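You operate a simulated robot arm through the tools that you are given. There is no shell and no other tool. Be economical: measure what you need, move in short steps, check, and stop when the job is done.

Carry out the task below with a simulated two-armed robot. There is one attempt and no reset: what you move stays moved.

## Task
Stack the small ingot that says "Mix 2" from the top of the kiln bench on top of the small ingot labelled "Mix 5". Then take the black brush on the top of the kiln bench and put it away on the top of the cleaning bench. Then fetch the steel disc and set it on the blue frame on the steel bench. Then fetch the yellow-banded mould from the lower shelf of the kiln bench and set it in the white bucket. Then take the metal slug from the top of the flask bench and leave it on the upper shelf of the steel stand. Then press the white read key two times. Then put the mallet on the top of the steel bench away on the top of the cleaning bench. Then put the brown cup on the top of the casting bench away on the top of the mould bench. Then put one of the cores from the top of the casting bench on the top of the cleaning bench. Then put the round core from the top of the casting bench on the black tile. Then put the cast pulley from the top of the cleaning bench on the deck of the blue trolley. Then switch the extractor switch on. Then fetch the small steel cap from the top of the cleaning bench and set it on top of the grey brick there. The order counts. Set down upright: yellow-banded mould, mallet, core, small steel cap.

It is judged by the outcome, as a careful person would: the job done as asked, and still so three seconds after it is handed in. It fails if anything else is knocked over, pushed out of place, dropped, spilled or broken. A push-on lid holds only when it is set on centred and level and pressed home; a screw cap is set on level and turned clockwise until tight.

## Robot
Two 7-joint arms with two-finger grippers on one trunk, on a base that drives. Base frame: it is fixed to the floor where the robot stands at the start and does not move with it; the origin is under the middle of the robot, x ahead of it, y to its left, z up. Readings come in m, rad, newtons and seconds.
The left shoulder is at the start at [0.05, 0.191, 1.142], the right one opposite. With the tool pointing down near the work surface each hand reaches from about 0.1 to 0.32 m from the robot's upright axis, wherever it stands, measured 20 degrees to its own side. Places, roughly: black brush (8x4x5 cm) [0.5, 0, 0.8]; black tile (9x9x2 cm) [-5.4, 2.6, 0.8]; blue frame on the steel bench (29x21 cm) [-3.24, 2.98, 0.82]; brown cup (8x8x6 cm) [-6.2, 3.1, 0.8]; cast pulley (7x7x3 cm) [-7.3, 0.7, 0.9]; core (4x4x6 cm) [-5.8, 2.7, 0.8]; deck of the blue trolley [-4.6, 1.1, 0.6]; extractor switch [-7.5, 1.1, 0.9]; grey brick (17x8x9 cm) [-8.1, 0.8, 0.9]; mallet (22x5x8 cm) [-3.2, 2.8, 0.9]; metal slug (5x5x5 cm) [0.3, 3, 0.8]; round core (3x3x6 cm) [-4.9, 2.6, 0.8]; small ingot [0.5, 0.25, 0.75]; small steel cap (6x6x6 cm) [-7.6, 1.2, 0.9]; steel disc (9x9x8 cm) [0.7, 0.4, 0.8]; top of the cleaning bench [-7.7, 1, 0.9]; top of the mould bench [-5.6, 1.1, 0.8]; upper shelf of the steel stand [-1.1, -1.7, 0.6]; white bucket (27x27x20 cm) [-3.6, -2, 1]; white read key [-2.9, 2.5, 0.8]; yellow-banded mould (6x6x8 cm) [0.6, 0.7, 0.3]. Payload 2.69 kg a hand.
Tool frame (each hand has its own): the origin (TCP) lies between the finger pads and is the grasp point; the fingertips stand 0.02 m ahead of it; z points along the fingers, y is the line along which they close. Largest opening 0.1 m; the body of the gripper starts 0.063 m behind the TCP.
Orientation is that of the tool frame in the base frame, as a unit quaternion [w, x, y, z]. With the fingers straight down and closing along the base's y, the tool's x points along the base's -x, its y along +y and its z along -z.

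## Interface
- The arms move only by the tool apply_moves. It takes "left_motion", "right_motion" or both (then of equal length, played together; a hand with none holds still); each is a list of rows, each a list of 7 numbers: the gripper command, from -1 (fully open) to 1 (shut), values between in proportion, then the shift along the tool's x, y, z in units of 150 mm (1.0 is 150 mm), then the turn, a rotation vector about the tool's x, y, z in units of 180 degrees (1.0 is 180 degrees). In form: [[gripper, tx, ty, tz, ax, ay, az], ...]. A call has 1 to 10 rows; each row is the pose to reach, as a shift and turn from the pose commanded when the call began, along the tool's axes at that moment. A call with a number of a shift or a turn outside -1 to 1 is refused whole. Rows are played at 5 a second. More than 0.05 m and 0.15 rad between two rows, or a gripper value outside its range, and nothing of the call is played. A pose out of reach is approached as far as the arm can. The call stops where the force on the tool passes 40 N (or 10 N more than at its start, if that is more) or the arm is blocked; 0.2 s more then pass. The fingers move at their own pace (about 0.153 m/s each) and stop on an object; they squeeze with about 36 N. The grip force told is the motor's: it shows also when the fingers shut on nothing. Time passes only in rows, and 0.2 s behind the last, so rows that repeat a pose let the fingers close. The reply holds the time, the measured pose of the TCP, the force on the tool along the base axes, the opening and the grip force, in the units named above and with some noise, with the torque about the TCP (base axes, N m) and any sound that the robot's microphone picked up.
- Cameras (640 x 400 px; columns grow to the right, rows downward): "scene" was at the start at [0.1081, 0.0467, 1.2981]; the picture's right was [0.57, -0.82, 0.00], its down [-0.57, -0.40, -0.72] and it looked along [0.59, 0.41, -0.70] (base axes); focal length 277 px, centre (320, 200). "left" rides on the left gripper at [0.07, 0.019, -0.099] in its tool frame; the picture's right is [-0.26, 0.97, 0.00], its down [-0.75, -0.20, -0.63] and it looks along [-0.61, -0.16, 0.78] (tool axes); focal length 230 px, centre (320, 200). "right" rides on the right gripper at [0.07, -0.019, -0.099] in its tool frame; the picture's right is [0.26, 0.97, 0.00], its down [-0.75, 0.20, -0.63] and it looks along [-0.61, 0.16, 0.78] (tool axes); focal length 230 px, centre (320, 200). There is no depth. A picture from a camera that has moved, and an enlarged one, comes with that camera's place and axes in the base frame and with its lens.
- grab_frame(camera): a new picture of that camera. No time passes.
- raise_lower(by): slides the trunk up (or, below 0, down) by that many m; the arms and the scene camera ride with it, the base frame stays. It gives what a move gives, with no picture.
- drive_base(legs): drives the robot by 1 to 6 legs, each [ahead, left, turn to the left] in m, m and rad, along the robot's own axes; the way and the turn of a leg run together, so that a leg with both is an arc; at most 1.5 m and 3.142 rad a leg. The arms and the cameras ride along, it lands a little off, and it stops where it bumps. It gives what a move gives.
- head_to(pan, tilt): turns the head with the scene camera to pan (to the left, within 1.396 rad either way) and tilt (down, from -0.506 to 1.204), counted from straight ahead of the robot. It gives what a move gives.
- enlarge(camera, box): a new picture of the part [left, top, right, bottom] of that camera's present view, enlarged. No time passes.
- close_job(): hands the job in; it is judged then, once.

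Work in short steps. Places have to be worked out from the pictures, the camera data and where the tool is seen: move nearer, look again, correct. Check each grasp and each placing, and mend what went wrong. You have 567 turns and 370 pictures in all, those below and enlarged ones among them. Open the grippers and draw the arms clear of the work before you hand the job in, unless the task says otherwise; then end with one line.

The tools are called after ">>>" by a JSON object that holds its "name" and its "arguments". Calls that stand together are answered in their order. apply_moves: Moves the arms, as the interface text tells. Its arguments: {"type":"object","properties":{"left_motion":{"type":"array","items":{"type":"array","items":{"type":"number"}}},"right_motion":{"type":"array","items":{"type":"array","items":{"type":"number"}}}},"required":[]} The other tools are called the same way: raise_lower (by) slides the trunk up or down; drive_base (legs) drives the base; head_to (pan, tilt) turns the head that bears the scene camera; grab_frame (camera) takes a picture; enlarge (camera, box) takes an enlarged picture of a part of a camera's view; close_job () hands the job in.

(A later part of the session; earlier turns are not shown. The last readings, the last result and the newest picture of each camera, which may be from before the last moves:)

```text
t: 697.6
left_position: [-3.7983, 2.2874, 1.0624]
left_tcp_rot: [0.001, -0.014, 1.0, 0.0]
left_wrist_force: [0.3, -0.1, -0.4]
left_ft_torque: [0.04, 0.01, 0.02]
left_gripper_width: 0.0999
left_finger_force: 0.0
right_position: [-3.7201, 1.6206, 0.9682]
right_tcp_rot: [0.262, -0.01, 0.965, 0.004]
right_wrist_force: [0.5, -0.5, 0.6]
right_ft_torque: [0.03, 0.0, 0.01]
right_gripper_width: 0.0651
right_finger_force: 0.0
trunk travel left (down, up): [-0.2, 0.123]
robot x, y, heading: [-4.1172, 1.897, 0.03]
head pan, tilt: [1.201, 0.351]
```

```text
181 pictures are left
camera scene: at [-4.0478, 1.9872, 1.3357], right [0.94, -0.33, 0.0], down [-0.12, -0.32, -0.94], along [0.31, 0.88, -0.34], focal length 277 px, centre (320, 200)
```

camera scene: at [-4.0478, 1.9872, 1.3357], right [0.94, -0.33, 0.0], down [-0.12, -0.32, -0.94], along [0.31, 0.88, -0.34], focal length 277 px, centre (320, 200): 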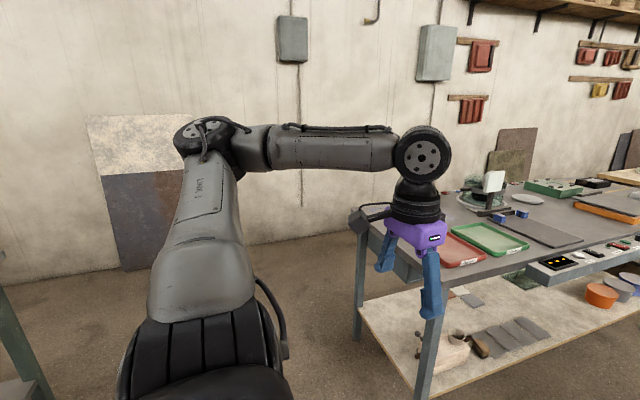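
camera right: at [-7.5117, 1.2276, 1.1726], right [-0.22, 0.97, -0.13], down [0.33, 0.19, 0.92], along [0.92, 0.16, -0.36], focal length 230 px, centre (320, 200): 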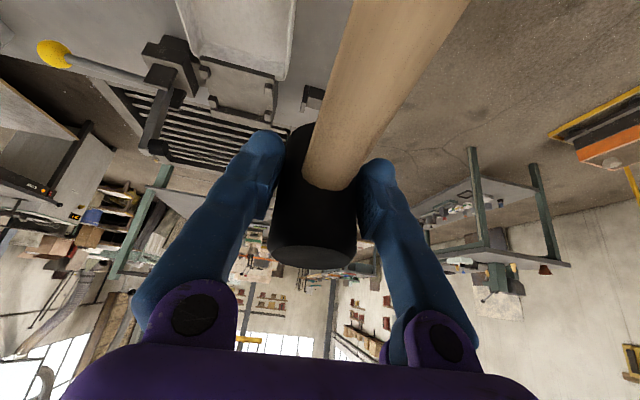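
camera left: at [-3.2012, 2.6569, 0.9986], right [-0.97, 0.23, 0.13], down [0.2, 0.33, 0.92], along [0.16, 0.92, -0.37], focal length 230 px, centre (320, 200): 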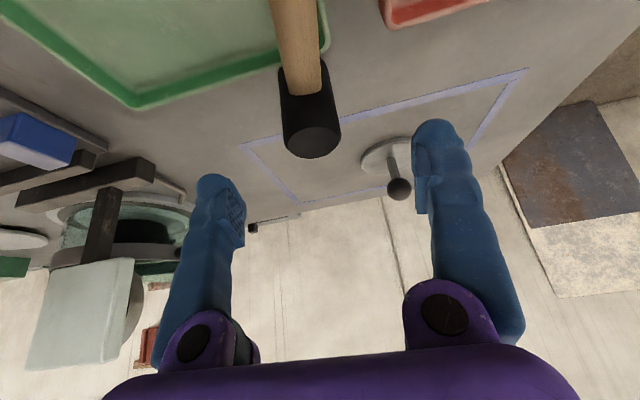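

The gap east of the casting bench is clear. I slide north to y≈3.68, then back up west along the wall side.

>>> {"name": "drive_base", "arguments": {"legs": [[0, 0, -0.03], [0, 0.9, 0], [0, 0.88, 0]]}}

>>> {"name": "drive_base", "arguments": {"legs": [[-1.0, 0, 0]]}}

>>> {"name": "head_to", "arguments": {"pan": -1.39, "tilt": 0.4}}

>>> {"name": "grab_frame", "arguments": {"camera": "scene"}}

```text
t: 713.6
left_position: [-3.7666, 4.0053, 1.0623]
left_tcp_rot: [0.001, 0.011, 1.0, 0.0]
left_wrist_force: [0.4, 0.1, -0.8]
left_ft_torque: [0.01, 0.03, 0.01]
left_gripper_width: 0.1001
left_finger_force: 0.1
right_position: [-3.7214, 3.3374, 0.9673]
right_tcp_rot: [0.261, 0.012, 0.965, -0.001]
right_wrist_force: [0.7, 0.0, 0.9]
right_ft_torque: [0.0, -0.01, -0.02]
right_gripper_width: 0.0651
right_finger_force: 0.0
trunk travel left (down, up): [-0.2, 0.123]
robot x, y, heading: [-4.1078, 3.6318, -0.017]
head pan, tilt: [1.201, 0.351]
```

```text
t: 718.8
left_position: [-4.7657, 4.0241, 1.0625]
left_tcp_rot: [0.001, 0.009, 1.0, 0.0]
left_wrist_force: [-0.3, -0.3, 0.1]
left_ft_torque: [0.01, -0.02, -0.01]
left_gripper_width: 0.1
left_finger_force: 0.0
right_position: [-4.7184, 3.3554, 0.968]
right_tcp_rot: [0.26, 0.012, 0.965, -0.001]
right_wrist_force: [-0.2, 0.0, 0.8]
right_ft_torque: [0.01, -0.02, 0.08]
right_gripper_width: 0.0648
right_finger_force: 0.0
trunk travel left (down, up): [-0.2, 0.123]
robot x, y, heading: [-5.1062, 3.6507, -0.015]
head pan, tilt: [1.201, 0.351]
```

```text
t: 721.1
left_position: [-4.7644, 4.0233, 1.0628]
left_tcp_rot: [0.001, 0.009, 1.0, -0.001]
left_wrist_force: [0.2, 0.5, -0.3]
left_ft_torque: [0.0, -0.03, 0.01]
left_gripper_width: 0.1002
left_finger_force: 0.1
right_position: [-4.7171, 3.3555, 0.9679]
right_tcp_rot: [0.262, 0.012, 0.965, -0.001]
right_wrist_force: [1.1, -0.9, 0.2]
right_ft_torque: [0.01, 0.01, 0.0]
right_gripper_width: 0.0647
right_finger_force: 0.1
trunk travel left (down, up): [-0.2, 0.123]
robot x, y, heading: [-5.1087, 3.6529, -0.013]
head pan, tilt: [-1.389, 0.4]
```

```text
180 pictures are left
camera scene: at [-5.0483, 3.5582, 1.3311], right [-0.99, -0.16, 0.0], down [-0.06, 0.38, -0.92], along [0.15, -0.91, -0.39], focal length 277 px, centre (320, 200)
```

scene: 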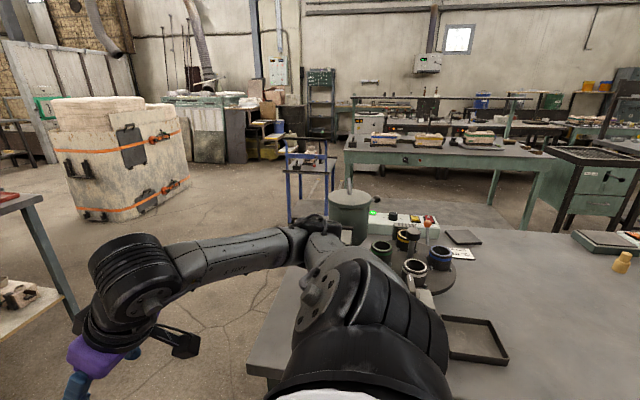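

>>> {"name": "drive_base", "arguments": {"legs": [[-1.0, 0, 0.013]]}}

>>> {"name": "drive_base", "arguments": {"legs": [[0, 0, -1.57]]}}

>>> {"name": "head_to", "arguments": {"pan": 0.0, "tilt": 0.6}}

>>> {"name": "grab_frame", "arguments": {"camera": "scene"}}

```text
t: 726.3
left_position: [-5.7801, 4.0388, 1.063]
left_tcp_rot: [0.001, 0.004, 1.0, 0.0]
left_wrist_force: [0.3, 0.4, 0.7]
left_ft_torque: [0.0, -0.02, 0.01]
left_gripper_width: 0.1
left_finger_force: 0.1
right_position: [-5.7262, 3.3704, 0.9685]
right_tcp_rot: [0.261, 0.007, 0.965, 0.0]
right_wrist_force: [-0.3, 0.6, -0.6]
right_ft_torque: [-0.01, -0.02, 0.01]
right_gripper_width: 0.0649
right_finger_force: 0.0
trunk travel left (down, up): [-0.2, 0.123]
robot x, y, heading: [-6.1131, 3.6631, -0.012]
head pan, tilt: [-1.389, 0.4]
```

```text
t: 727.3
left_position: [-5.7638, 4.0265, 1.0634]
left_tcp_rot: [0.002, 0.024, 1.0, 0.0]
left_wrist_force: [0.7, -0.1, -0.2]
left_ft_torque: [-0.01, 0.02, -0.02]
left_gripper_width: 0.1001
left_finger_force: 0.2
right_position: [-5.7354, 3.3576, 0.9693]
right_tcp_rot: [0.264, 0.024, 0.964, -0.004]
right_wrist_force: [-0.4, -0.5, -0.1]
right_ft_torque: [0.01, -0.01, 0.03]
right_gripper_width: 0.0651
right_finger_force: 0.1
trunk travel left (down, up): [-0.2, 0.123]
robot x, y, heading: [-6.1145, 3.6638, -0.049]
head pan, tilt: [-1.389, 0.4]
stopped in leg 1: the robot was blocked; the commanded pose is now the measured one
```

```text
t: 728.9
left_position: [-5.7641, 4.0251, 1.0632]
left_tcp_rot: [0.001, 0.024, 1.0, 0.0]
left_wrist_force: [0.2, -0.6, -0.3]
left_ft_torque: [0.0, 0.0, 0.01]
left_gripper_width: 0.0998
left_finger_force: 0.1
right_position: [-5.7362, 3.3577, 0.9696]
right_tcp_rot: [0.263, 0.024, 0.964, -0.003]
right_wrist_force: [0.0, 0.3, 0.6]
right_ft_torque: [-0.05, 0.04, -0.02]
right_gripper_width: 0.065
right_finger_force: 0.1
trunk travel left (down, up): [-0.2, 0.123]
robot x, y, heading: [-6.1173, 3.661, -0.048]
head pan, tilt: [0.0, 0.6]
```

```text
179 pictures are left
camera scene: at [-5.9848, 3.6569, 1.3128], right [-0.05, -1.0, 0.0], down [-0.56, 0.03, -0.82], along [0.82, -0.04, -0.57], focal length 277 px, centre (320, 200)
```

scene: 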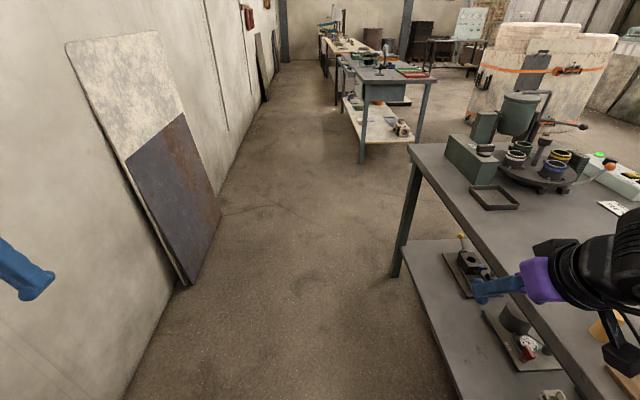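

Blocked on turning, probably my right elbow against the mixer. I undo the small turn, move north, and look at the mixer.

>>> {"name": "drive_base", "arguments": {"legs": [[0, 0, 0.05], [0, 0.15, 0]]}}

>>> {"name": "head_to", "arguments": {"pan": -1.39, "tilt": 0.6}}

>>> {"name": "grab_frame", "arguments": {"camera": "scene"}}

```text
t: 730.6
left_position: [-5.7828, 4.0971, 1.0669]
left_tcp_rot: [0.001, -0.001, 1.0, 0.003]
left_wrist_force: [-0.2, 0.6, -0.5]
left_ft_torque: [-0.02, -0.01, 0.0]
left_gripper_width: 0.1002
left_finger_force: 0.1
right_position: [-5.723, 3.4315, 0.9676]
right_tcp_rot: [0.264, 0.001, 0.965, 0.008]
right_wrist_force: [0.2, -0.2, 0.4]
right_ft_torque: [-0.02, 0.03, 0.01]
right_gripper_width: 0.0649
right_finger_force: 0.0
trunk travel left (down, up): [-0.2, 0.123]
robot x, y, heading: [-6.1166, 3.7245, 0.004]
head pan, tilt: [0.0, 0.6]
stopped in leg 2: the robot was blocked; the commanded pose is now the measured one
```

```text
t: 732.1
left_position: [-5.7837, 4.0972, 1.0659]
left_tcp_rot: [0.001, 0.001, 1.0, 0.004]
left_wrist_force: [0.6, -0.2, -0.1]
left_ft_torque: [0.03, 0.0, 0.0]
left_gripper_width: 0.1
left_finger_force: 0.0
right_position: [-5.7229, 3.4313, 0.9662]
right_tcp_rot: [0.265, 0.001, 0.964, 0.009]
right_wrist_force: [0.6, -0.1, -0.2]
right_ft_torque: [-0.03, 0.04, -0.01]
right_gripper_width: 0.0652
right_finger_force: 0.0
trunk travel left (down, up): [-0.2, 0.123]
robot x, y, heading: [-6.1128, 3.7254, 0.004]
head pan, tilt: [-1.389, 0.6]
```

```text
178 pictures are left
camera scene: at [-6.0578, 3.6274, 1.312], right [-0.98, -0.18, 0.0], down [-0.1, 0.56, -0.82], along [0.15, -0.81, -0.57], focal length 277 px, centre (320, 200)
```

scene: 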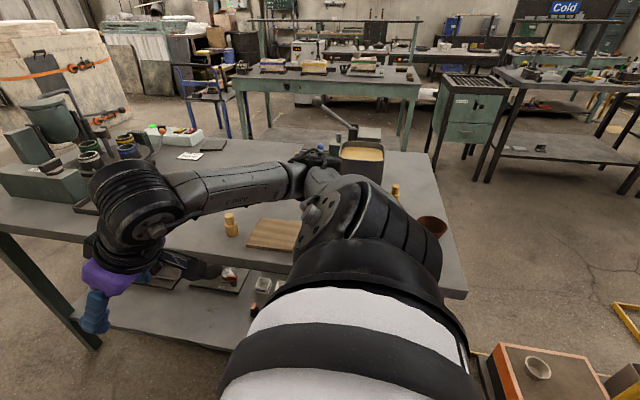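

I move east to mid-bench where the bench is low, raise the trunk, turn there to face −y, then slide west.

>>> {"name": "raise_lower", "arguments": {"by": 0.1}}

>>> {"name": "drive_base", "arguments": {"legs": [[0.3, -0.06, 0], [0.5, 0, 0]]}}

>>> {"name": "drive_base", "arguments": {"legs": [[0, 0, -1.57]]}}

>>> {"name": "head_to", "arguments": {"pan": -0.5, "tilt": 0.6}}

>>> {"name": "grab_frame", "arguments": {"camera": "scene"}}

```text
t: 733.4
left_position: [-5.7828, 4.0967, 1.1668]
left_tcp_rot: [0.0, 0.0, 1.0, 0.005]
left_wrist_force: [1.0, -0.3, 0.4]
left_ft_torque: [0.01, -0.02, -0.06]
left_gripper_width: 0.1
left_finger_force: 0.0
right_position: [-5.7213, 3.4308, 1.0666]
right_tcp_rot: [0.262, 0.001, 0.965, 0.007]
right_wrist_force: [-0.4, -0.2, 0.0]
right_ft_torque: [-0.02, 0.02, -0.02]
right_gripper_width: 0.065
right_finger_force: 0.0
trunk travel left (down, up): [-0.3, 0.023]
robot x, y, heading: [-6.1149, 3.7276, 0.001]
head pan, tilt: [-1.389, 0.6]
```

```text
t: 738.1
left_position: [-4.9767, 4.056, 1.162]
left_tcp_rot: [0.001, -0.007, 1.0, -0.002]
left_wrist_force: [-0.6, -0.6, 0.7]
left_ft_torque: [0.0, 0.0, -0.01]
left_gripper_width: 0.0997
left_finger_force: 0.1
right_position: [-4.9081, 3.3915, 1.0705]
right_tcp_rot: [0.264, -0.007, 0.964, 0.005]
right_wrist_force: [-0.4, 0.3, 0.0]
right_ft_torque: [0.03, -0.01, -0.01]
right_gripper_width: 0.0647
right_finger_force: 0.1
trunk travel left (down, up): [-0.3, 0.023]
robot x, y, heading: [-5.3034, 3.6748, 0.014]
head pan, tilt: [-1.389, 0.6]
```

```text
t: 742.2
left_position: [-4.9105, 3.3575, 1.1621]
left_tcp_rot: [-0.001, 0.692, 0.722, -0.001]
left_wrist_force: [0.3, -0.3, 0.3]
left_ft_torque: [-0.01, -0.02, -0.02]
left_gripper_width: 0.0999
left_finger_force: 0.1
right_position: [-5.5736, 3.2684, 1.0699]
right_tcp_rot: [0.194, 0.666, 0.697, -0.18]
right_wrist_force: [0.4, -0.9, -0.3]
right_ft_torque: [0.02, 0.01, -0.05]
right_gripper_width: 0.065
right_finger_force: 0.1
trunk travel left (down, up): [-0.3, 0.023]
robot x, y, heading: [-5.301, 3.672, -1.525]
head pan, tilt: [-1.389, 0.6]
```

```text
t: 743.4
left_position: [-4.9121, 3.3562, 1.1628]
left_tcp_rot: [-0.001, 0.691, 0.723, -0.003]
left_wrist_force: [-0.2, 0.8, 0.3]
left_ft_torque: [-0.01, 0.01, 0.03]
left_gripper_width: 0.0997
left_finger_force: 0.1
right_position: [-5.5728, 3.2686, 1.0699]
right_tcp_rot: [0.192, 0.668, 0.696, -0.18]
right_wrist_force: [0.7, -0.2, 0.4]
right_ft_torque: [0.02, 0.01, 0.02]
right_gripper_width: 0.065
right_finger_force: 0.0
trunk travel left (down, up): [-0.3, 0.023]
robot x, y, heading: [-5.303, 3.6699, -1.518]
head pan, tilt: [-0.499, 0.6]
```

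```text
177 pictures are left
camera scene: at [-5.3404, 3.5531, 1.4129], right [-0.9, 0.44, 0.0], down [0.25, 0.51, -0.83], along [-0.36, -0.74, -0.56], focal length 277 px, centre (320, 200)
```

scene: 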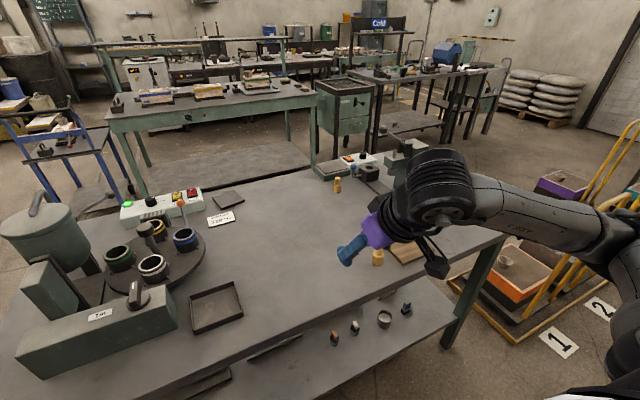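

Before sliding west past the mixer, back up 0.15 m toward the wall; then slide 0.72 m right.

>>> {"name": "drive_base", "arguments": {"legs": [[-0.15, 0, -0.05], [0, -0.74, 0]]}}

>>> {"name": "head_to", "arguments": {"pan": -0.1, "tilt": 0.65}}

>>> {"name": "grab_frame", "arguments": {"camera": "scene"}}

```text
t: 751.4
left_position: [-5.6771, 3.4896, 1.1626]
left_tcp_rot: [-0.001, 0.71, 0.705, -0.002]
left_wrist_force: [-0.3, -0.8, 0.7]
left_ft_torque: [0.01, 0.01, -0.02]
left_gripper_width: 0.0999
left_finger_force: 0.1
right_position: [-6.3438, 3.4313, 1.0703]
right_tcp_rot: [0.188, 0.685, 0.679, -0.186]
right_wrist_force: [0.1, 0.4, 0.1]
right_ft_torque: [-0.01, 0.0, -0.03]
right_gripper_width: 0.0652
right_finger_force: 0.1
trunk travel left (down, up): [-0.3, 0.023]
robot x, y, heading: [-6.0536, 3.8215, -1.577]
head pan, tilt: [-0.499, 0.6]
```

```text
t: 752.2
left_position: [-5.6788, 3.4884, 1.1621]
left_tcp_rot: [0.0, 0.709, 0.705, -0.002]
left_wrist_force: [0.1, -0.5, 0.0]
left_ft_torque: [0.0, -0.01, 0.04]
left_gripper_width: 0.1
left_finger_force: 0.0
right_position: [-6.3433, 3.4333, 1.069]
right_tcp_rot: [0.188, 0.685, 0.679, -0.185]
right_wrist_force: [0.7, 0.8, 0.2]
right_ft_torque: [-0.02, -0.02, 0.0]
right_gripper_width: 0.065
right_finger_force: 0.1
trunk travel left (down, up): [-0.3, 0.023]
robot x, y, heading: [-6.0563, 3.823, -1.574]
head pan, tilt: [-0.099, 0.649]
```

```text
176 pictures are left
camera scene: at [-6.0632, 3.6964, 1.4086], right [-0.99, 0.1, 0.0], down [0.06, 0.6, -0.8], along [-0.08, -0.79, -0.6], focal length 277 px, centre (320, 200)
```

scene: 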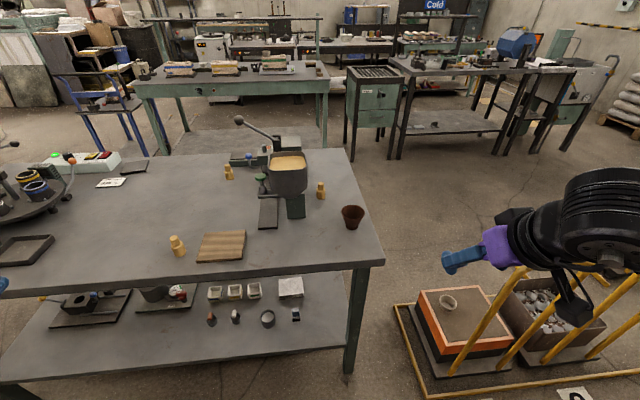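

The mixer is unharmed. Cup triangulated at about (−6.22, 3.085), bench z≈0.82. I set the tool vertical, open it, and drive 0.18 m forward.

>>> {"name": "apply_moves", "arguments": {"right_motion": [[-1, 0, 0.15, 0, 0, 0.04, 0], [-1, 0, 0.3, 0, 0, 0.08, 0], [-1, 0, 0.45, 0, 0, 0.12, 0], [-1, 0, 0.6, 0, 0, 0.16, 0], [-1, 0, 0.6, 0, 0, 0.167, 0]]}}

>>> {"name": "drive_base", "arguments": {"legs": [[0.18, 0, 0]]}}

>>> {"name": "grab_frame", "arguments": {"camera": "right"}}

```text
t: 753.5
left_position: [-5.6775, 3.489, 1.1633]
left_tcp_rot: [0.0, 0.709, 0.705, -0.001]
left_wrist_force: [-0.7, 0.0, -0.4]
left_ft_torque: [0.04, -0.01, 0.01]
left_gripper_width: 0.0998
left_finger_force: 0.0
right_position: [-6.2522, 3.4319, 1.0676]
right_tcp_rot: [0.004, 0.71, 0.704, 0.0]
right_wrist_force: [-0.3, 0.1, -0.4]
right_ft_torque: [0.0, 0.04, -0.04]
right_gripper_width: 0.1002
right_finger_force: 0.1
trunk travel left (down, up): [-0.3, 0.023]
robot x, y, heading: [-6.0566, 3.8232, -1.576]
head pan, tilt: [-0.099, 0.649]
```

```text
t: 755.0
left_position: [-5.6782, 3.3089, 1.1629]
left_tcp_rot: [-0.001, 0.709, 0.705, -0.002]
left_wrist_force: [-0.3, -0.4, 0.2]
left_ft_torque: [0.0, 0.0, -0.02]
left_gripper_width: 0.1002
left_finger_force: 0.1
right_position: [-6.2527, 3.2521, 1.0673]
right_tcp_rot: [0.004, 0.71, 0.705, -0.001]
right_wrist_force: [-0.2, 0.7, -0.1]
right_ft_torque: [0.02, -0.01, 0.01]
right_gripper_width: 0.1002
right_finger_force: 0.1
trunk travel left (down, up): [-0.3, 0.023]
robot x, y, heading: [-6.0584, 3.6416, -1.576]
head pan, tilt: [-0.099, 0.649]
```

```text
175 pictures are left
camera right: at [-6.2723, 3.3215, 1.1671], right [0.97, 0.25, 0.0], down [0.19, -0.75, 0.64], along [0.16, -0.62, -0.77], focal length 230 px, centre (320, 200)
```

right: 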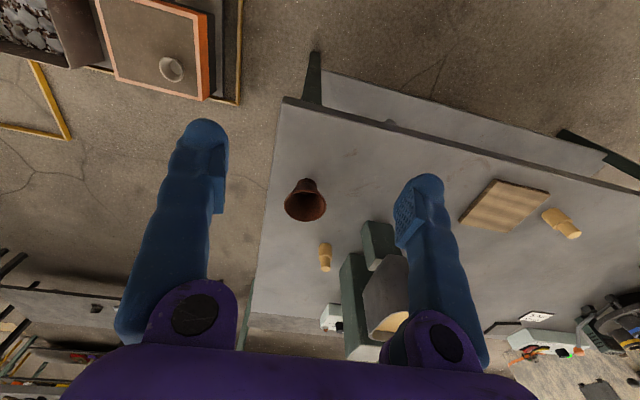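

>>> {"name": "apply_moves", "arguments": {"right_motion": [[-1, -0.25, 0.05, 0.1, 0, 0, 0], [-1, -0.5, 0.1, 0.2, 0, 0, 0], [-1, -0.75, 0.135, 0.3, 0, 0, 0], [-1, -0.98, 0.135, 0.4, 0, 0, 0], [-1, -0.98, 0.135, 0.4, 0, 0, 0]]}}

>>> {"name": "grab_frame", "arguments": {"camera": "right"}}

```text
t: 756.2
left_position: [-5.678, 3.3088, 1.1629]
left_tcp_rot: [-0.001, 0.709, 0.705, -0.001]
left_wrist_force: [-0.4, 0.6, -0.2]
left_ft_torque: [-0.03, 0.02, 0.01]
left_gripper_width: 0.1003
left_finger_force: 0.1
right_position: [-6.2326, 3.1052, 1.0101]
right_tcp_rot: [0.005, 0.709, 0.705, -0.002]
right_wrist_force: [-0.2, -0.6, -0.1]
right_ft_torque: [-0.02, -0.01, -0.03]
right_gripper_width: 0.0998
right_finger_force: 0.1
trunk travel left (down, up): [-0.3, 0.023]
robot x, y, heading: [-6.0575, 3.6438, -1.573]
head pan, tilt: [-0.099, 0.649]
```

```text
174 pictures are left
camera right: at [-6.2525, 3.1754, 1.1083], right [0.97, 0.25, 0.0], down [0.19, -0.75, 0.64], along [0.16, -0.62, -0.77], focal length 230 px, centre (320, 200)
```

right: 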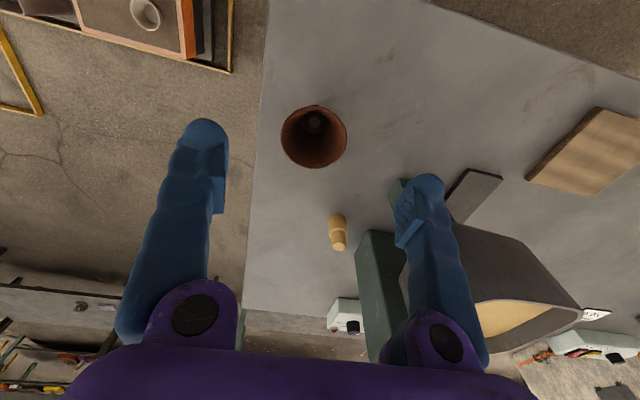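

Cup at (−6.233, 3.075), rim ⌀0.07. Move over it and descend.

>>> {"name": "apply_moves", "arguments": {"right_motion": [[-1, -0.2, 0, 0.2, 0, 0, 0], [-1, -0.2, 0, 0.4, 0, 0, 0], [-1, -0.2, 0, 0.65, 0, 0, 0], [-1, -0.2, 0, 0.65, 0, 0, 0]]}}

>>> {"name": "grab_frame", "arguments": {"camera": "right"}}

```text
t: 757.2
left_position: [-5.6778, 3.3099, 1.1624]
left_tcp_rot: [0.0, 0.71, 0.704, -0.001]
left_wrist_force: [-0.4, 0.7, -0.6]
left_ft_torque: [-0.01, 0.03, 0.02]
left_gripper_width: 0.1
left_finger_force: 0.0
right_position: [-6.2305, 3.0751, 0.9142]
right_tcp_rot: [0.006, 0.709, 0.705, -0.002]
right_wrist_force: [-0.2, 0.1, -0.4]
right_ft_torque: [-0.02, -0.04, 0.0]
right_gripper_width: 0.0998
right_finger_force: 0.0
trunk travel left (down, up): [-0.3, 0.023]
robot x, y, heading: [-6.0555, 3.6415, -1.579]
head pan, tilt: [-0.099, 0.649]
```

```text
173 pictures are left
camera right: at [-6.2507, 3.1461, 1.0131], right [0.97, 0.25, 0.0], down [0.19, -0.75, 0.64], along [0.16, -0.62, -0.77], focal length 230 px, centre (320, 200)
```

right: 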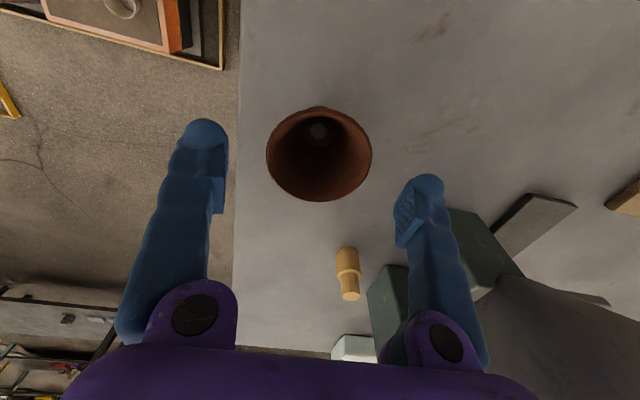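

>>> {"name": "apply_moves", "arguments": {"right_motion": [[-1, 0, 0, 0.2, 0, 0, 0], [-1, 0, 0, 0.38, 0, 0, 0], [-1, 0, 0, 0.38, 0, 0, 0], [0.3, 0, 0, 0.38, 0, 0, 0], [1, 0, 0, 0.38, 0, 0, 0], [1, 0, 0, 0.38, 0, 0, 0], [1, 0, 0, 0.38, 0, 0, 0]]}}

>>> {"name": "grab_frame", "arguments": {"camera": "right"}}

```text
t: 758.8
left_position: [-5.6774, 3.3091, 1.1627]
left_tcp_rot: [-0.001, 0.709, 0.705, -0.001]
left_wrist_force: [-0.1, -0.3, 0.1]
left_ft_torque: [-0.02, 0.03, 0.03]
left_gripper_width: 0.1002
left_finger_force: 0.1
right_position: [-6.233, 3.0749, 0.8562]
right_tcp_rot: [0.004, 0.708, 0.706, -0.001]
right_wrist_force: [-0.1, 0.6, 0.4]
right_ft_torque: [-0.02, -0.03, -0.02]
right_gripper_width: 0.0778
right_finger_force: 36.6
trunk travel left (down, up): [-0.3, 0.023]
robot x, y, heading: [-6.0549, 3.6394, -1.577]
head pan, tilt: [-0.099, 0.649]
```

```text
172 pictures are left
camera right: at [-6.2516, 3.1443, 0.955], right [0.97, 0.25, 0.0], down [0.19, -0.75, 0.64], along [0.16, -0.62, -0.77], focal length 230 px, centre (320, 200)
```

right: 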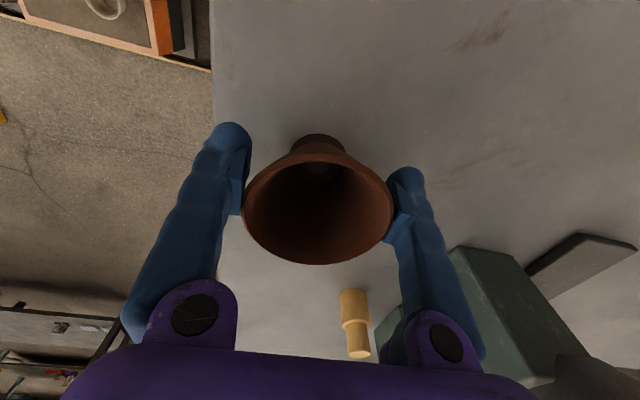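

Gripped at the rim (0.078). Lift gently.

>>> {"name": "apply_moves", "arguments": {"right_motion": [[1, 0, 0, -0.1, 0, 0, 0], [1, 0, 0, -0.3, 0, 0, 0], [1, 0, 0, -0.55, 0, 0, 0], [1, 0, 0, -0.8, 0, 0, 0], [1, 0, 0, -0.8, 0, 0, 0]]}}

>>> {"name": "grab_frame", "arguments": {"camera": "right"}}

>>> {"name": "grab_frame", "arguments": {"camera": "scene"}}

```text
t: 760.0
left_position: [-5.6787, 3.3084, 1.1614]
left_tcp_rot: [0.0, 0.71, 0.704, -0.002]
left_wrist_force: [0.1, -0.9, -0.2]
left_ft_torque: [0.0, -0.02, 0.03]
left_gripper_width: 0.0999
left_finger_force: 0.1
right_position: [-6.2305, 3.0764, 0.9781]
right_tcp_rot: [0.005, 0.709, 0.705, 0.0]
right_wrist_force: [0.2, -0.1, -1.5]
right_ft_torque: [-0.01, 0.03, 0.01]
right_gripper_width: 0.0774
right_finger_force: 35.7
trunk travel left (down, up): [-0.3, 0.023]
robot x, y, heading: [-6.0553, 3.6434, -1.575]
head pan, tilt: [-0.099, 0.649]
```

```text
171 pictures are left
camera right: at [-6.2511, 3.1461, 1.0768], right [0.97, 0.25, 0.0], down [0.19, -0.75, 0.64], along [0.16, -0.62, -0.77], focal length 230 px, centre (320, 200)
```

right: 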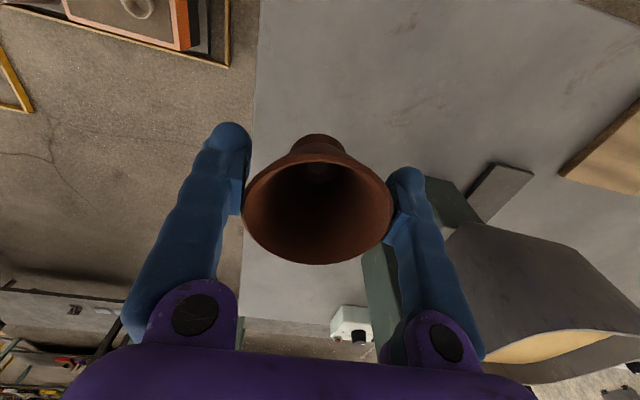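

```text
170 pictures are left
camera scene: at [-6.0639, 3.5161, 1.4086], right [-0.99, 0.1, 0.0], down [0.06, 0.6, -0.8], along [-0.08, -0.79, -0.6], focal length 277 px, centre (320, 200)
```

scene: 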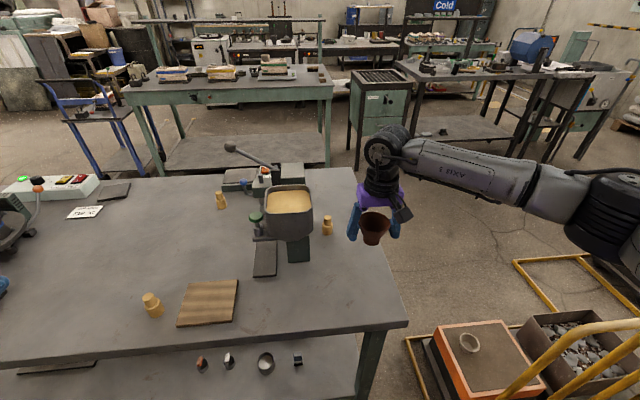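

The cup is secure. I pull it back, back away north, slide east to x≈−4.2, then go south into the aisle.

>>> {"name": "apply_moves", "arguments": {"right_motion": [[1, 0.2, 0, -0.2, 0, 0, 0], [1, 0.45, 0, -0.3, 0, 0, 0], [1, 0.7, 0, -0.4, 0, 0, 0], [1, 0.7, 0, -0.4, 0, 0, 0]]}}

>>> {"name": "drive_base", "arguments": {"legs": [[-0.17, 0, 0], [0, 1.0, 0], [0, 0.88, 0]]}}

```text
t: 761.0
left_position: [-5.6793, 3.308, 1.1618]
left_tcp_rot: [-0.001, 0.709, 0.705, -0.002]
left_wrist_force: [0.1, -0.7, 0.6]
left_ft_torque: [0.0, -0.02, 0.01]
left_gripper_width: 0.1
left_finger_force: 0.2
right_position: [-6.2312, 3.1778, 1.0347]
right_tcp_rot: [0.005, 0.709, 0.705, -0.001]
right_wrist_force: [-0.3, 0.4, -1.0]
right_ft_torque: [0.0, 0.0, -0.06]
right_gripper_width: 0.0779
right_finger_force: 36.1
trunk travel left (down, up): [-0.3, 0.023]
robot x, y, heading: [-6.0541, 3.6437, -1.571]
head pan, tilt: [-0.099, 0.649]
```

```text
t: 778.6
left_position: [-3.8118, 3.4672, 1.1625]
left_tcp_rot: [-0.001, 0.705, 0.709, -0.002]
left_wrist_force: [0.0, 0.1, 1.0]
left_ft_torque: [-0.04, 0.02, 0.0]
left_gripper_width: 0.1002
left_finger_force: 0.1
right_position: [-4.3644, 3.3284, 1.0344]
right_tcp_rot: [0.005, 0.704, 0.71, -0.002]
right_wrist_force: [0.0, -0.1, -0.9]
right_ft_torque: [0.02, -0.03, -0.01]
right_gripper_width: 0.0767
right_finger_force: 35.6
trunk travel left (down, up): [-0.3, 0.023]
robot x, y, heading: [-4.1929, 3.7954, -1.565]
head pan, tilt: [-0.099, 0.649]
```

>>> {"name": "drive_base", "arguments": {"legs": [[0.9, 0, 0], [0.85, 0, -0.006], [0, -1.2, 0]]}}

>>> {"name": "head_to", "arguments": {"pan": 0.0, "tilt": 0.5}}

>>> {"name": "grab_frame", "arguments": {"camera": "scene"}}

```text
t: 797.7
left_position: [-4.9803, 1.7022, 1.1626]
left_tcp_rot: [-0.001, 0.701, 0.713, -0.002]
left_wrist_force: [0.9, -0.7, 0.6]
left_ft_torque: [0.01, -0.01, 0.02]
left_gripper_width: 0.1002
left_finger_force: 0.1
right_position: [-5.5327, 1.5587, 1.0352]
right_tcp_rot: [0.005, 0.701, 0.713, -0.002]
right_wrist_force: [-0.2, 0.3, 0.1]
right_ft_torque: [-0.02, 0.01, 0.0]
right_gripper_width: 0.0761
right_finger_force: 36.0
trunk travel left (down, up): [-0.3, 0.023]
robot x, y, heading: [-5.3649, 2.0257, -1.549]
head pan, tilt: [-0.099, 0.649]
```

```text
t: 798.4
left_position: [-4.9812, 1.7029, 1.1626]
left_tcp_rot: [0.0, 0.701, 0.713, -0.002]
left_wrist_force: [0.8, 0.6, 0.3]
left_ft_torque: [0.01, 0.01, -0.01]
left_gripper_width: 0.1
left_finger_force: 0.1
right_position: [-5.532, 1.5584, 1.0354]
right_tcp_rot: [0.005, 0.701, 0.713, -0.001]
right_wrist_force: [0.5, 0.0, 0.0]
right_ft_torque: [-0.01, 0.01, -0.01]
right_gripper_width: 0.0759
right_finger_force: 36.2
trunk travel left (down, up): [-0.3, 0.023]
robot x, y, heading: [-5.3711, 2.0281, -1.555]
head pan, tilt: [0.0, 0.499]
```

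```text
169 pictures are left
camera scene: at [-5.3623, 1.8963, 1.4219], right [-1.0, -0.02, 0.0], down [-0.01, 0.48, -0.88], along [0.02, -0.88, -0.48], focal length 277 px, centre (320, 200)
```

scene: 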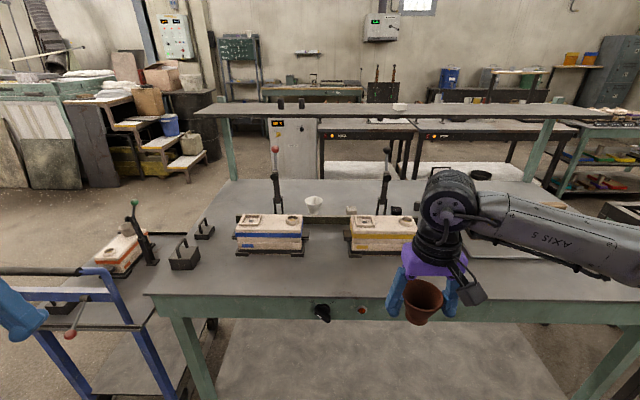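

>>> {"name": "grab_frame", "arguments": {"camera": "right"}}

```text
168 pictures are left
camera right: at [-5.5526, 1.6282, 1.1339], right [0.96, 0.28, 0.0], down [0.21, -0.74, 0.64], along [0.18, -0.61, -0.77], focal length 230 px, centre (320, 200)
```

right: 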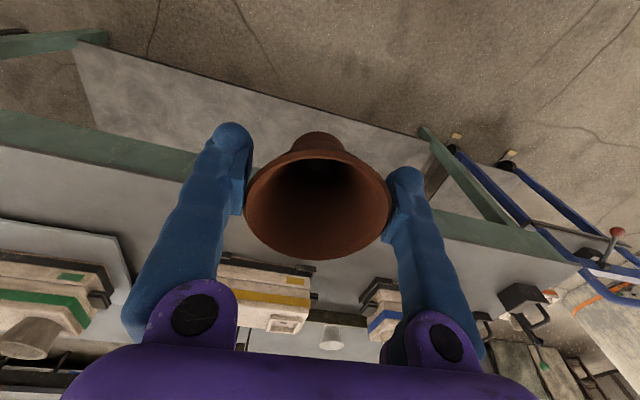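

>>> {"name": "drive_base", "arguments": {"legs": [[0.29, 0, -0.016]]}}

>>> {"name": "apply_moves", "arguments": {"right_motion": [[1, -0.15, 0, 0.2, 0, 0, 0], [1, -0.3, 0, 0.45, 0, 0, 0], [1, -0.3, 0, 0.75, 0, 0, 0], [1, -0.3, 0, 0.95, 0, 0, 0], [1, -0.3, 0, 0.95, 0, 0, 0]]}}

>>> {"name": "grab_frame", "arguments": {"camera": "scene"}}

>>> {"name": "grab_frame", "arguments": {"camera": "right"}}

```text
t: 800.4
left_position: [-4.9801, 1.4069, 1.162]
left_tcp_rot: [0.0, 0.705, 0.709, -0.001]
left_wrist_force: [0.1, -0.8, 0.7]
left_ft_torque: [0.01, -0.01, 0.02]
left_gripper_width: 0.0998
left_finger_force: 0.1
right_position: [-5.5321, 1.2693, 1.0356]
right_tcp_rot: [0.005, 0.705, 0.709, 0.0]
right_wrist_force: [-0.3, -0.4, -1.0]
right_ft_torque: [0.05, 0.01, -0.02]
right_gripper_width: 0.0759
right_finger_force: 35.5
trunk travel left (down, up): [-0.3, 0.023]
robot x, y, heading: [-5.3617, 1.7381, -1.565]
head pan, tilt: [0.0, 0.499]
```

```text
t: 801.2
left_position: [-4.9803, 1.4085, 1.1639]
left_tcp_rot: [0.0, 0.706, 0.709, -0.002]
left_wrist_force: [0.2, -0.8, 0.5]
left_ft_torque: [0.05, -0.01, -0.01]
left_gripper_width: 0.1001
left_finger_force: 0.0
right_position: [-5.5296, 1.2319, 0.9451]
right_tcp_rot: [0.002, 0.7, 0.714, 0.007]
right_wrist_force: [-2.1, 23.2, 13.6]
right_ft_torque: [-0.27, -0.04, -0.01]
right_gripper_width: 0.0761
right_finger_force: 35.7
trunk travel left (down, up): [-0.3, 0.023]
robot x, y, heading: [-5.3581, 1.7387, -1.562]
head pan, tilt: [0.0, 0.499]
stopped in row 3 (right hand): the force on the tool passed its limit at 42 N (the readings are from after the stop); the commanded pose is now the measured one
```

```text
167 pictures are left
camera scene: at [-5.3598, 1.6075, 1.4224], right [-1.0, -0.01, 0.0], down [0.0, 0.48, -0.88], along [0.01, -0.88, -0.48], focal length 277 px, centre (320, 200)
```

scene: 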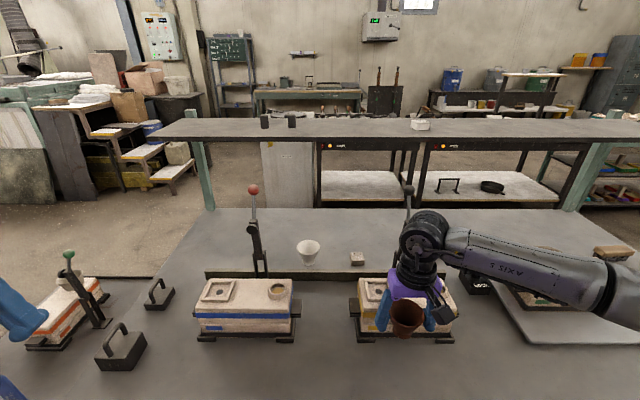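

```text
166 pictures are left
camera right: at [-5.5508, 1.3007, 1.0451], right [0.96, 0.28, 0.01], down [0.21, -0.75, 0.63], along [0.18, -0.6, -0.78], focal length 230 px, centre (320, 200)
```

right: 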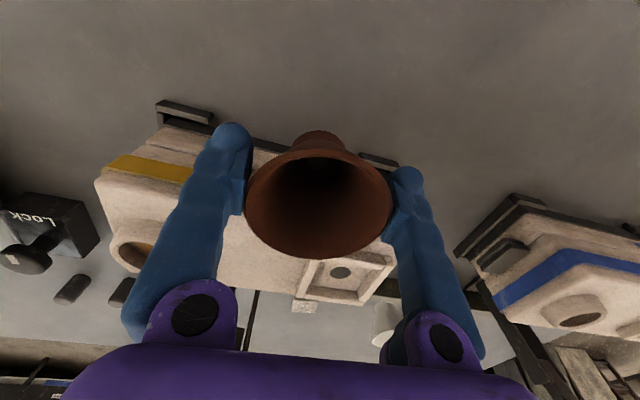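

I touched the yellow-banded mould box: it is nearer than thought. Back off and up at once.

>>> {"name": "apply_moves", "arguments": {"right_motion": [[1, 0.05, 0, -0.05, 0, 0, 0], [1, 0.2, 0, -0.25, 0, 0, 0], [1, 0.45, 0, -0.45, 0, 0, 0], [1, 0.7, 0, -0.5, 0, 0, 0], [1, 0.7, 0, -0.5, 0, 0, 0]]}}

>>> {"name": "grab_frame", "arguments": {"camera": "scene"}}

>>> {"name": "grab_frame", "arguments": {"camera": "right"}}

```text
t: 802.4
left_position: [-4.9794, 1.4064, 1.1624]
left_tcp_rot: [0.0, 0.705, 0.709, -0.003]
left_wrist_force: [-0.5, 0.2, -0.3]
left_ft_torque: [-0.01, 0.01, -0.01]
left_gripper_width: 0.1
left_finger_force: 0.0
right_position: [-5.5321, 1.3328, 1.0171]
right_tcp_rot: [0.002, 0.702, 0.712, 0.004]
right_wrist_force: [-0.2, -0.6, -0.9]
right_ft_torque: [0.02, 0.02, 0.01]
right_gripper_width: 0.0759
right_finger_force: 35.9
trunk travel left (down, up): [-0.3, 0.023]
robot x, y, heading: [-5.3655, 1.7372, -1.559]
head pan, tilt: [0.0, 0.499]
```

```text
165 pictures are left
camera scene: at [-5.3594, 1.6054, 1.4219], right [-1.0, -0.01, 0.0], down [0.0, 0.48, -0.88], along [0.01, -0.88, -0.48], focal length 277 px, centre (320, 200)
```

scene: 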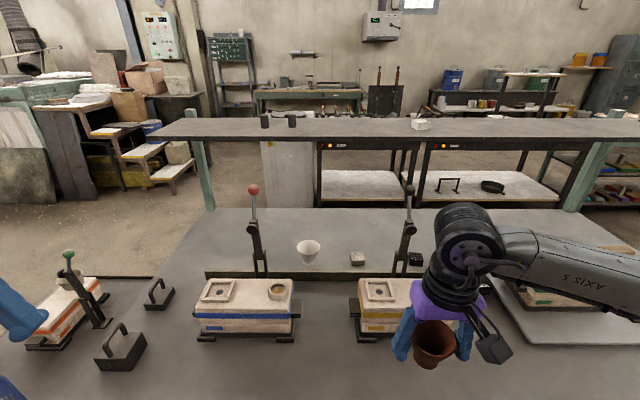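

```text
164 pictures are left
camera right: at [-5.5524, 1.4021, 1.1162], right [0.96, 0.27, 0.01], down [0.21, -0.75, 0.63], along [0.18, -0.6, -0.78], focal length 230 px, centre (320, 200)
```

right: 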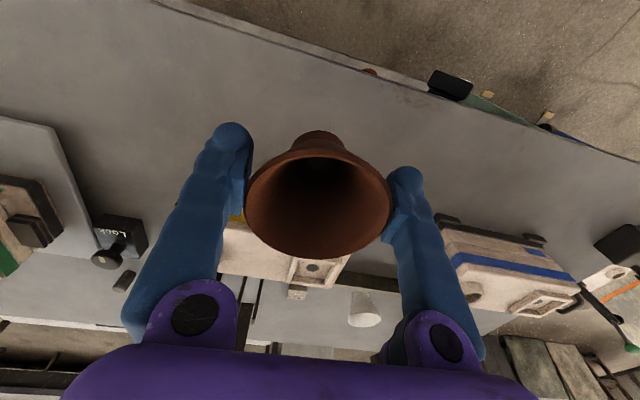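

The free strip is y 1.185…1.37, so the cup goes to y≈1.285. Move there and lower carefully.

>>> {"name": "apply_moves", "arguments": {"right_motion": [[1, -0.15, 0, 0, 0, 0, 0], [1, -0.31, 0, 0.1, 0, 0, 0], [1, -0.31, 0, 0.3, 0, 0, 0], [1, -0.31, 0, 0.5, 0, 0, 0], [1, -0.31, 0, 0.6, 0, 0, 0], [1, -0.31, 0, 0.6, 0, 0, 0]]}}

>>> {"name": "grab_frame", "arguments": {"camera": "right"}}

```text
t: 803.8
left_position: [-4.9807, 1.4073, 1.1625]
left_tcp_rot: [-0.001, 0.705, 0.709, -0.001]
left_wrist_force: [0.0, -0.1, -0.5]
left_ft_torque: [0.01, 0.01, 0.01]
left_gripper_width: 0.1002
left_finger_force: 0.1
right_position: [-5.5296, 1.2892, 0.9312]
right_tcp_rot: [0.003, 0.701, 0.713, 0.004]
right_wrist_force: [0.3, -0.4, -0.4]
right_ft_torque: [-0.04, 0.0, 0.0]
right_gripper_width: 0.0761
right_finger_force: 35.9
trunk travel left (down, up): [-0.3, 0.023]
robot x, y, heading: [-5.3619, 1.7384, -1.565]
head pan, tilt: [0.0, 0.499]
```

```text
163 pictures are left
camera right: at [-5.5501, 1.358, 1.029], right [0.96, 0.27, 0.01], down [0.21, -0.75, 0.63], along [0.18, -0.6, -0.78], focal length 230 px, centre (320, 200)
```

right: 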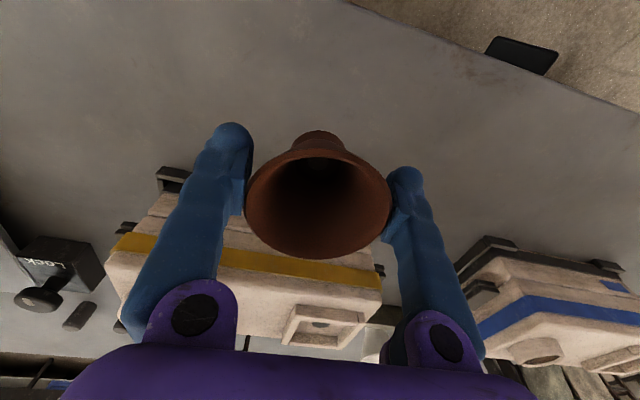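

Clear of the box. Creep down.

>>> {"name": "apply_moves", "arguments": {"right_motion": [[1, 0, 0, 0.07, 0, 0, 0], [1, 0, 0, 0.14, 0, 0, 0], [1, 0, 0, 0.2, 0, 0, 0], [1, 0, 0, 0.24, 0, 0, 0], [1, 0, 0, 0.28, 0, 0, 0], [1, 0, 0, 0.28, 0, 0, 0]]}}

```text
t: 805.2
left_position: [-4.9803, 1.4075, 1.1635]
left_tcp_rot: [-0.001, 0.705, 0.709, -0.002]
left_wrist_force: [0.9, -0.4, -0.5]
left_ft_torque: [0.02, -0.01, 0.01]
left_gripper_width: 0.0998
left_finger_force: 0.0
right_position: [-5.5309, 1.2893, 0.8872]
right_tcp_rot: [0.003, 0.702, 0.712, 0.004]
right_wrist_force: [0.5, 0.6, -0.4]
right_ft_torque: [-0.01, 0.02, -0.01]
right_gripper_width: 0.0759
right_finger_force: 36.3
trunk travel left (down, up): [-0.3, 0.023]
robot x, y, heading: [-5.3607, 1.7374, -1.564]
head pan, tilt: [0.0, 0.499]
```

>>> {"name": "apply_moves", "arguments": {"right_motion": [[1, 0, 0, 0.02, 0, 0, 0], [1, 0, 0, 0.04, 0, 0, 0], [1, 0, 0, 0.06, 0, 0, 0], [1, 0, 0, 0.08, 0, 0, 0], [1, 0, 0, 0.1, 0, 0, 0], [1, 0, 0, 0.1, 0, 0, 0]]}}

>>> {"name": "grab_frame", "arguments": {"camera": "right"}}

```text
t: 806.3
left_position: [-4.9809, 1.4078, 1.1626]
left_tcp_rot: [0.0, 0.705, 0.709, -0.002]
left_wrist_force: [0.1, -0.6, -0.9]
left_ft_torque: [0.04, -0.02, -0.03]
left_gripper_width: 0.1002
left_finger_force: 0.0
right_position: [-5.5289, 1.2862, 0.8796]
right_tcp_rot: [0.007, 0.701, 0.713, 0.001]
right_wrist_force: [-2.2, 7.4, 21.2]
right_ft_torque: [-0.07, 0.18, -0.08]
right_gripper_width: 0.0761
right_finger_force: 36.1
trunk travel left (down, up): [-0.3, 0.023]
robot x, y, heading: [-5.3578, 1.7341, -1.565]
head pan, tilt: [0.0, 0.499]
stopped in row 5 (right hand): the force on the tool passed its limit at 44 N (the readings are from after the stop); the commanded pose is now the measured one
```

```text
162 pictures are left
camera right: at [-5.5507, 1.3555, 0.9784], right [0.96, 0.27, 0.01], down [0.2, -0.74, 0.64], along [0.18, -0.61, -0.77], focal length 230 px, centre (320, 200)
```

right: 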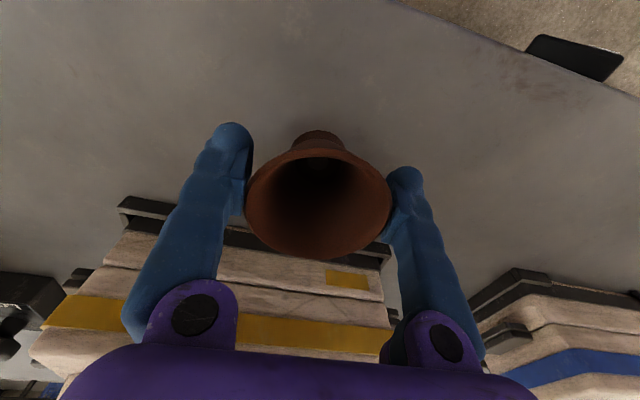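

>>> {"name": "head_to", "arguments": {"pan": -0.3, "tilt": 0.85}}

>>> {"name": "enlarge", "arguments": {"camera": "scene", "box": [200, 100, 440, 250]}}

```text
t: 807.1
left_position: [-4.9801, 1.4097, 1.1618]
left_tcp_rot: [-0.001, 0.706, 0.709, -0.002]
left_wrist_force: [0.5, -1.2, -0.3]
left_ft_torque: [0.05, 0.02, 0.02]
left_gripper_width: 0.1002
left_finger_force: 0.2
right_position: [-5.5297, 1.2848, 0.8795]
right_tcp_rot: [0.009, 0.702, 0.712, 0.0]
right_wrist_force: [-0.2, -0.8, 30.7]
right_ft_torque: [-0.38, 0.28, 0.03]
right_gripper_width: 0.0759
right_finger_force: 35.9
trunk travel left (down, up): [-0.3, 0.023]
robot x, y, heading: [-5.3636, 1.7352, -1.557]
head pan, tilt: [-0.3, 0.85]
```

```text
2.67 times, centred on (320, 175) of scene
camera zoom: at [-5.3819, 1.6246, 1.3925], right [-0.96, 0.29, 0.0], down [0.22, 0.72, -0.66], along [-0.19, -0.63, -0.75], focal length 738 px, centre (320, 267)
```

zoom: 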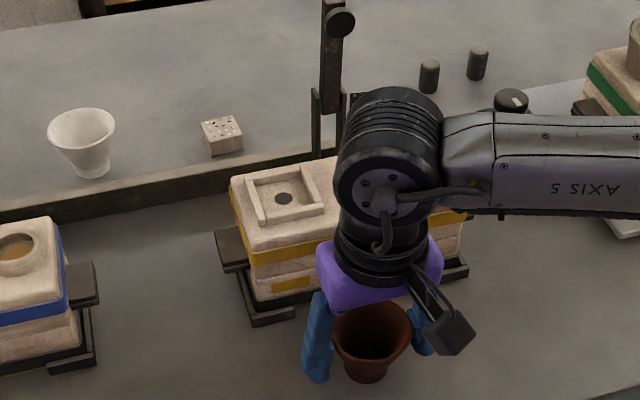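

The cup stands on the bench, and the mould box sits properly in its rails. Ease up, open and rise.

>>> {"name": "apply_moves", "arguments": {"right_motion": [[1, 0, 0, -0.02, 0, 0, 0], [0, 0, 0, -0.02, 0, 0, 0], [-1, 0, 0, -0.02, 0, 0, 0], [-1, 0, 0, -0.02, 0, 0, 0], [-1, 0, 0, -0.2, 0, 0, 0], [-1, 0, 0, -0.5, 0, 0, 0], [-1, 0.05, 0, -0.8, 0, 0, 0], [-1, 0.1, 0, -0.98, 0, 0, 0]]}}

>>> {"name": "enlarge", "arguments": {"camera": "scene", "box": [200, 100, 440, 250]}}

```text
t: 808.9
left_position: [-4.9807, 1.408, 1.1624]
left_tcp_rot: [0.0, 0.705, 0.709, -0.002]
left_wrist_force: [-0.6, -0.5, 0.1]
left_ft_torque: [-0.02, 0.02, 0.01]
left_gripper_width: 0.0998
left_finger_force: 0.0
right_position: [-5.53, 1.3029, 1.0258]
right_tcp_rot: [0.005, 0.701, 0.713, 0.003]
right_wrist_force: [-0.2, 0.6, -0.1]
right_ft_torque: [-0.03, -0.01, 0.03]
right_gripper_width: 0.1002
right_finger_force: 0.1
trunk travel left (down, up): [-0.3, 0.023]
robot x, y, heading: [-5.3624, 1.7382, -1.562]
head pan, tilt: [-0.3, 0.85]
```

```text
2.67 times, centred on (320, 175) of scene
camera zoom: at [-5.3829, 1.6223, 1.392], right [-0.96, 0.29, 0.0], down [0.22, 0.72, -0.66], along [-0.19, -0.63, -0.75], focal length 738 px, centre (320, 267)
```

zoom: 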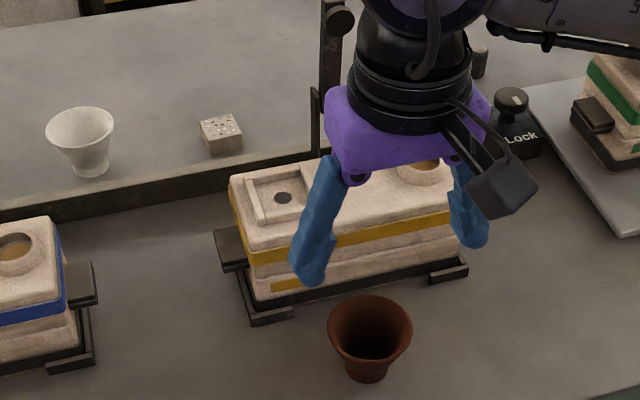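

The cup is in place. Next a core: back up, turn to face the casting bench.

>>> {"name": "drive_base", "arguments": {"legs": [[-0.22, 0, 0], [0, 0, 3.13]]}}

>>> {"name": "head_to", "arguments": {"pan": 0.0, "tilt": 0.5}}

>>> {"name": "grab_frame", "arguments": {"camera": "scene"}}

```text
t: 817.8
left_position: [-5.7208, 2.315, 1.1621]
left_tcp_rot: [0.002, -0.682, 0.731, -0.001]
left_wrist_force: [0.1, -0.4, 0.2]
left_ft_torque: [-0.01, 0.02, 0.02]
left_gripper_width: 0.1
left_finger_force: 0.1
right_position: [-5.1634, 2.3786, 1.0247]
right_tcp_rot: [-0.002, -0.686, 0.727, 0.006]
right_wrist_force: [-0.4, -0.1, 0.8]
right_ft_torque: [0.01, -0.02, 0.0]
right_gripper_width: 0.1002
right_finger_force: 0.0
trunk travel left (down, up): [-0.3, 0.023]
robot x, y, heading: [-5.3639, 1.9544, 1.506]
head pan, tilt: [-0.3, 0.85]
```

```text
t: 818.6
left_position: [-5.7201, 2.3154, 1.1628]
left_tcp_rot: [0.002, -0.683, 0.73, -0.002]
left_wrist_force: [-0.3, -0.5, -0.1]
left_ft_torque: [-0.02, -0.02, 0.02]
left_gripper_width: 0.1
left_finger_force: 0.0
right_position: [-5.1639, 2.3791, 1.0258]
right_tcp_rot: [-0.001, -0.686, 0.727, 0.005]
right_wrist_force: [-0.5, 0.0, 0.1]
right_ft_torque: [-0.01, 0.01, -0.01]
right_gripper_width: 0.1001
right_finger_force: 0.1
trunk travel left (down, up): [-0.3, 0.023]
robot x, y, heading: [-5.3623, 1.9598, 1.509]
head pan, tilt: [0.0, 0.499]
```

```text
159 pictures are left
camera scene: at [-5.3547, 2.089, 1.4219], right [1.0, -0.07, 0.0], down [-0.03, -0.48, -0.88], along [0.06, 0.88, -0.48], focal length 277 px, centre (320, 200)
```

scene: 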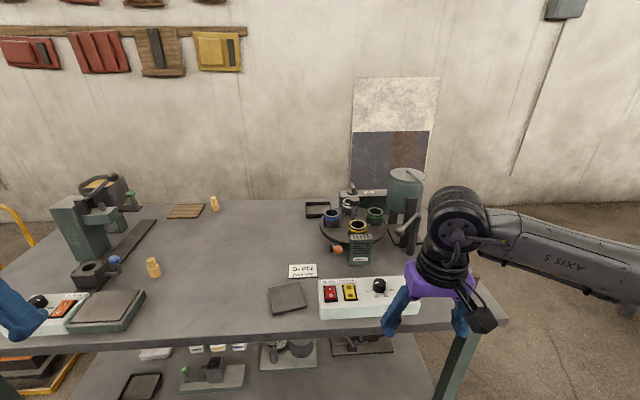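

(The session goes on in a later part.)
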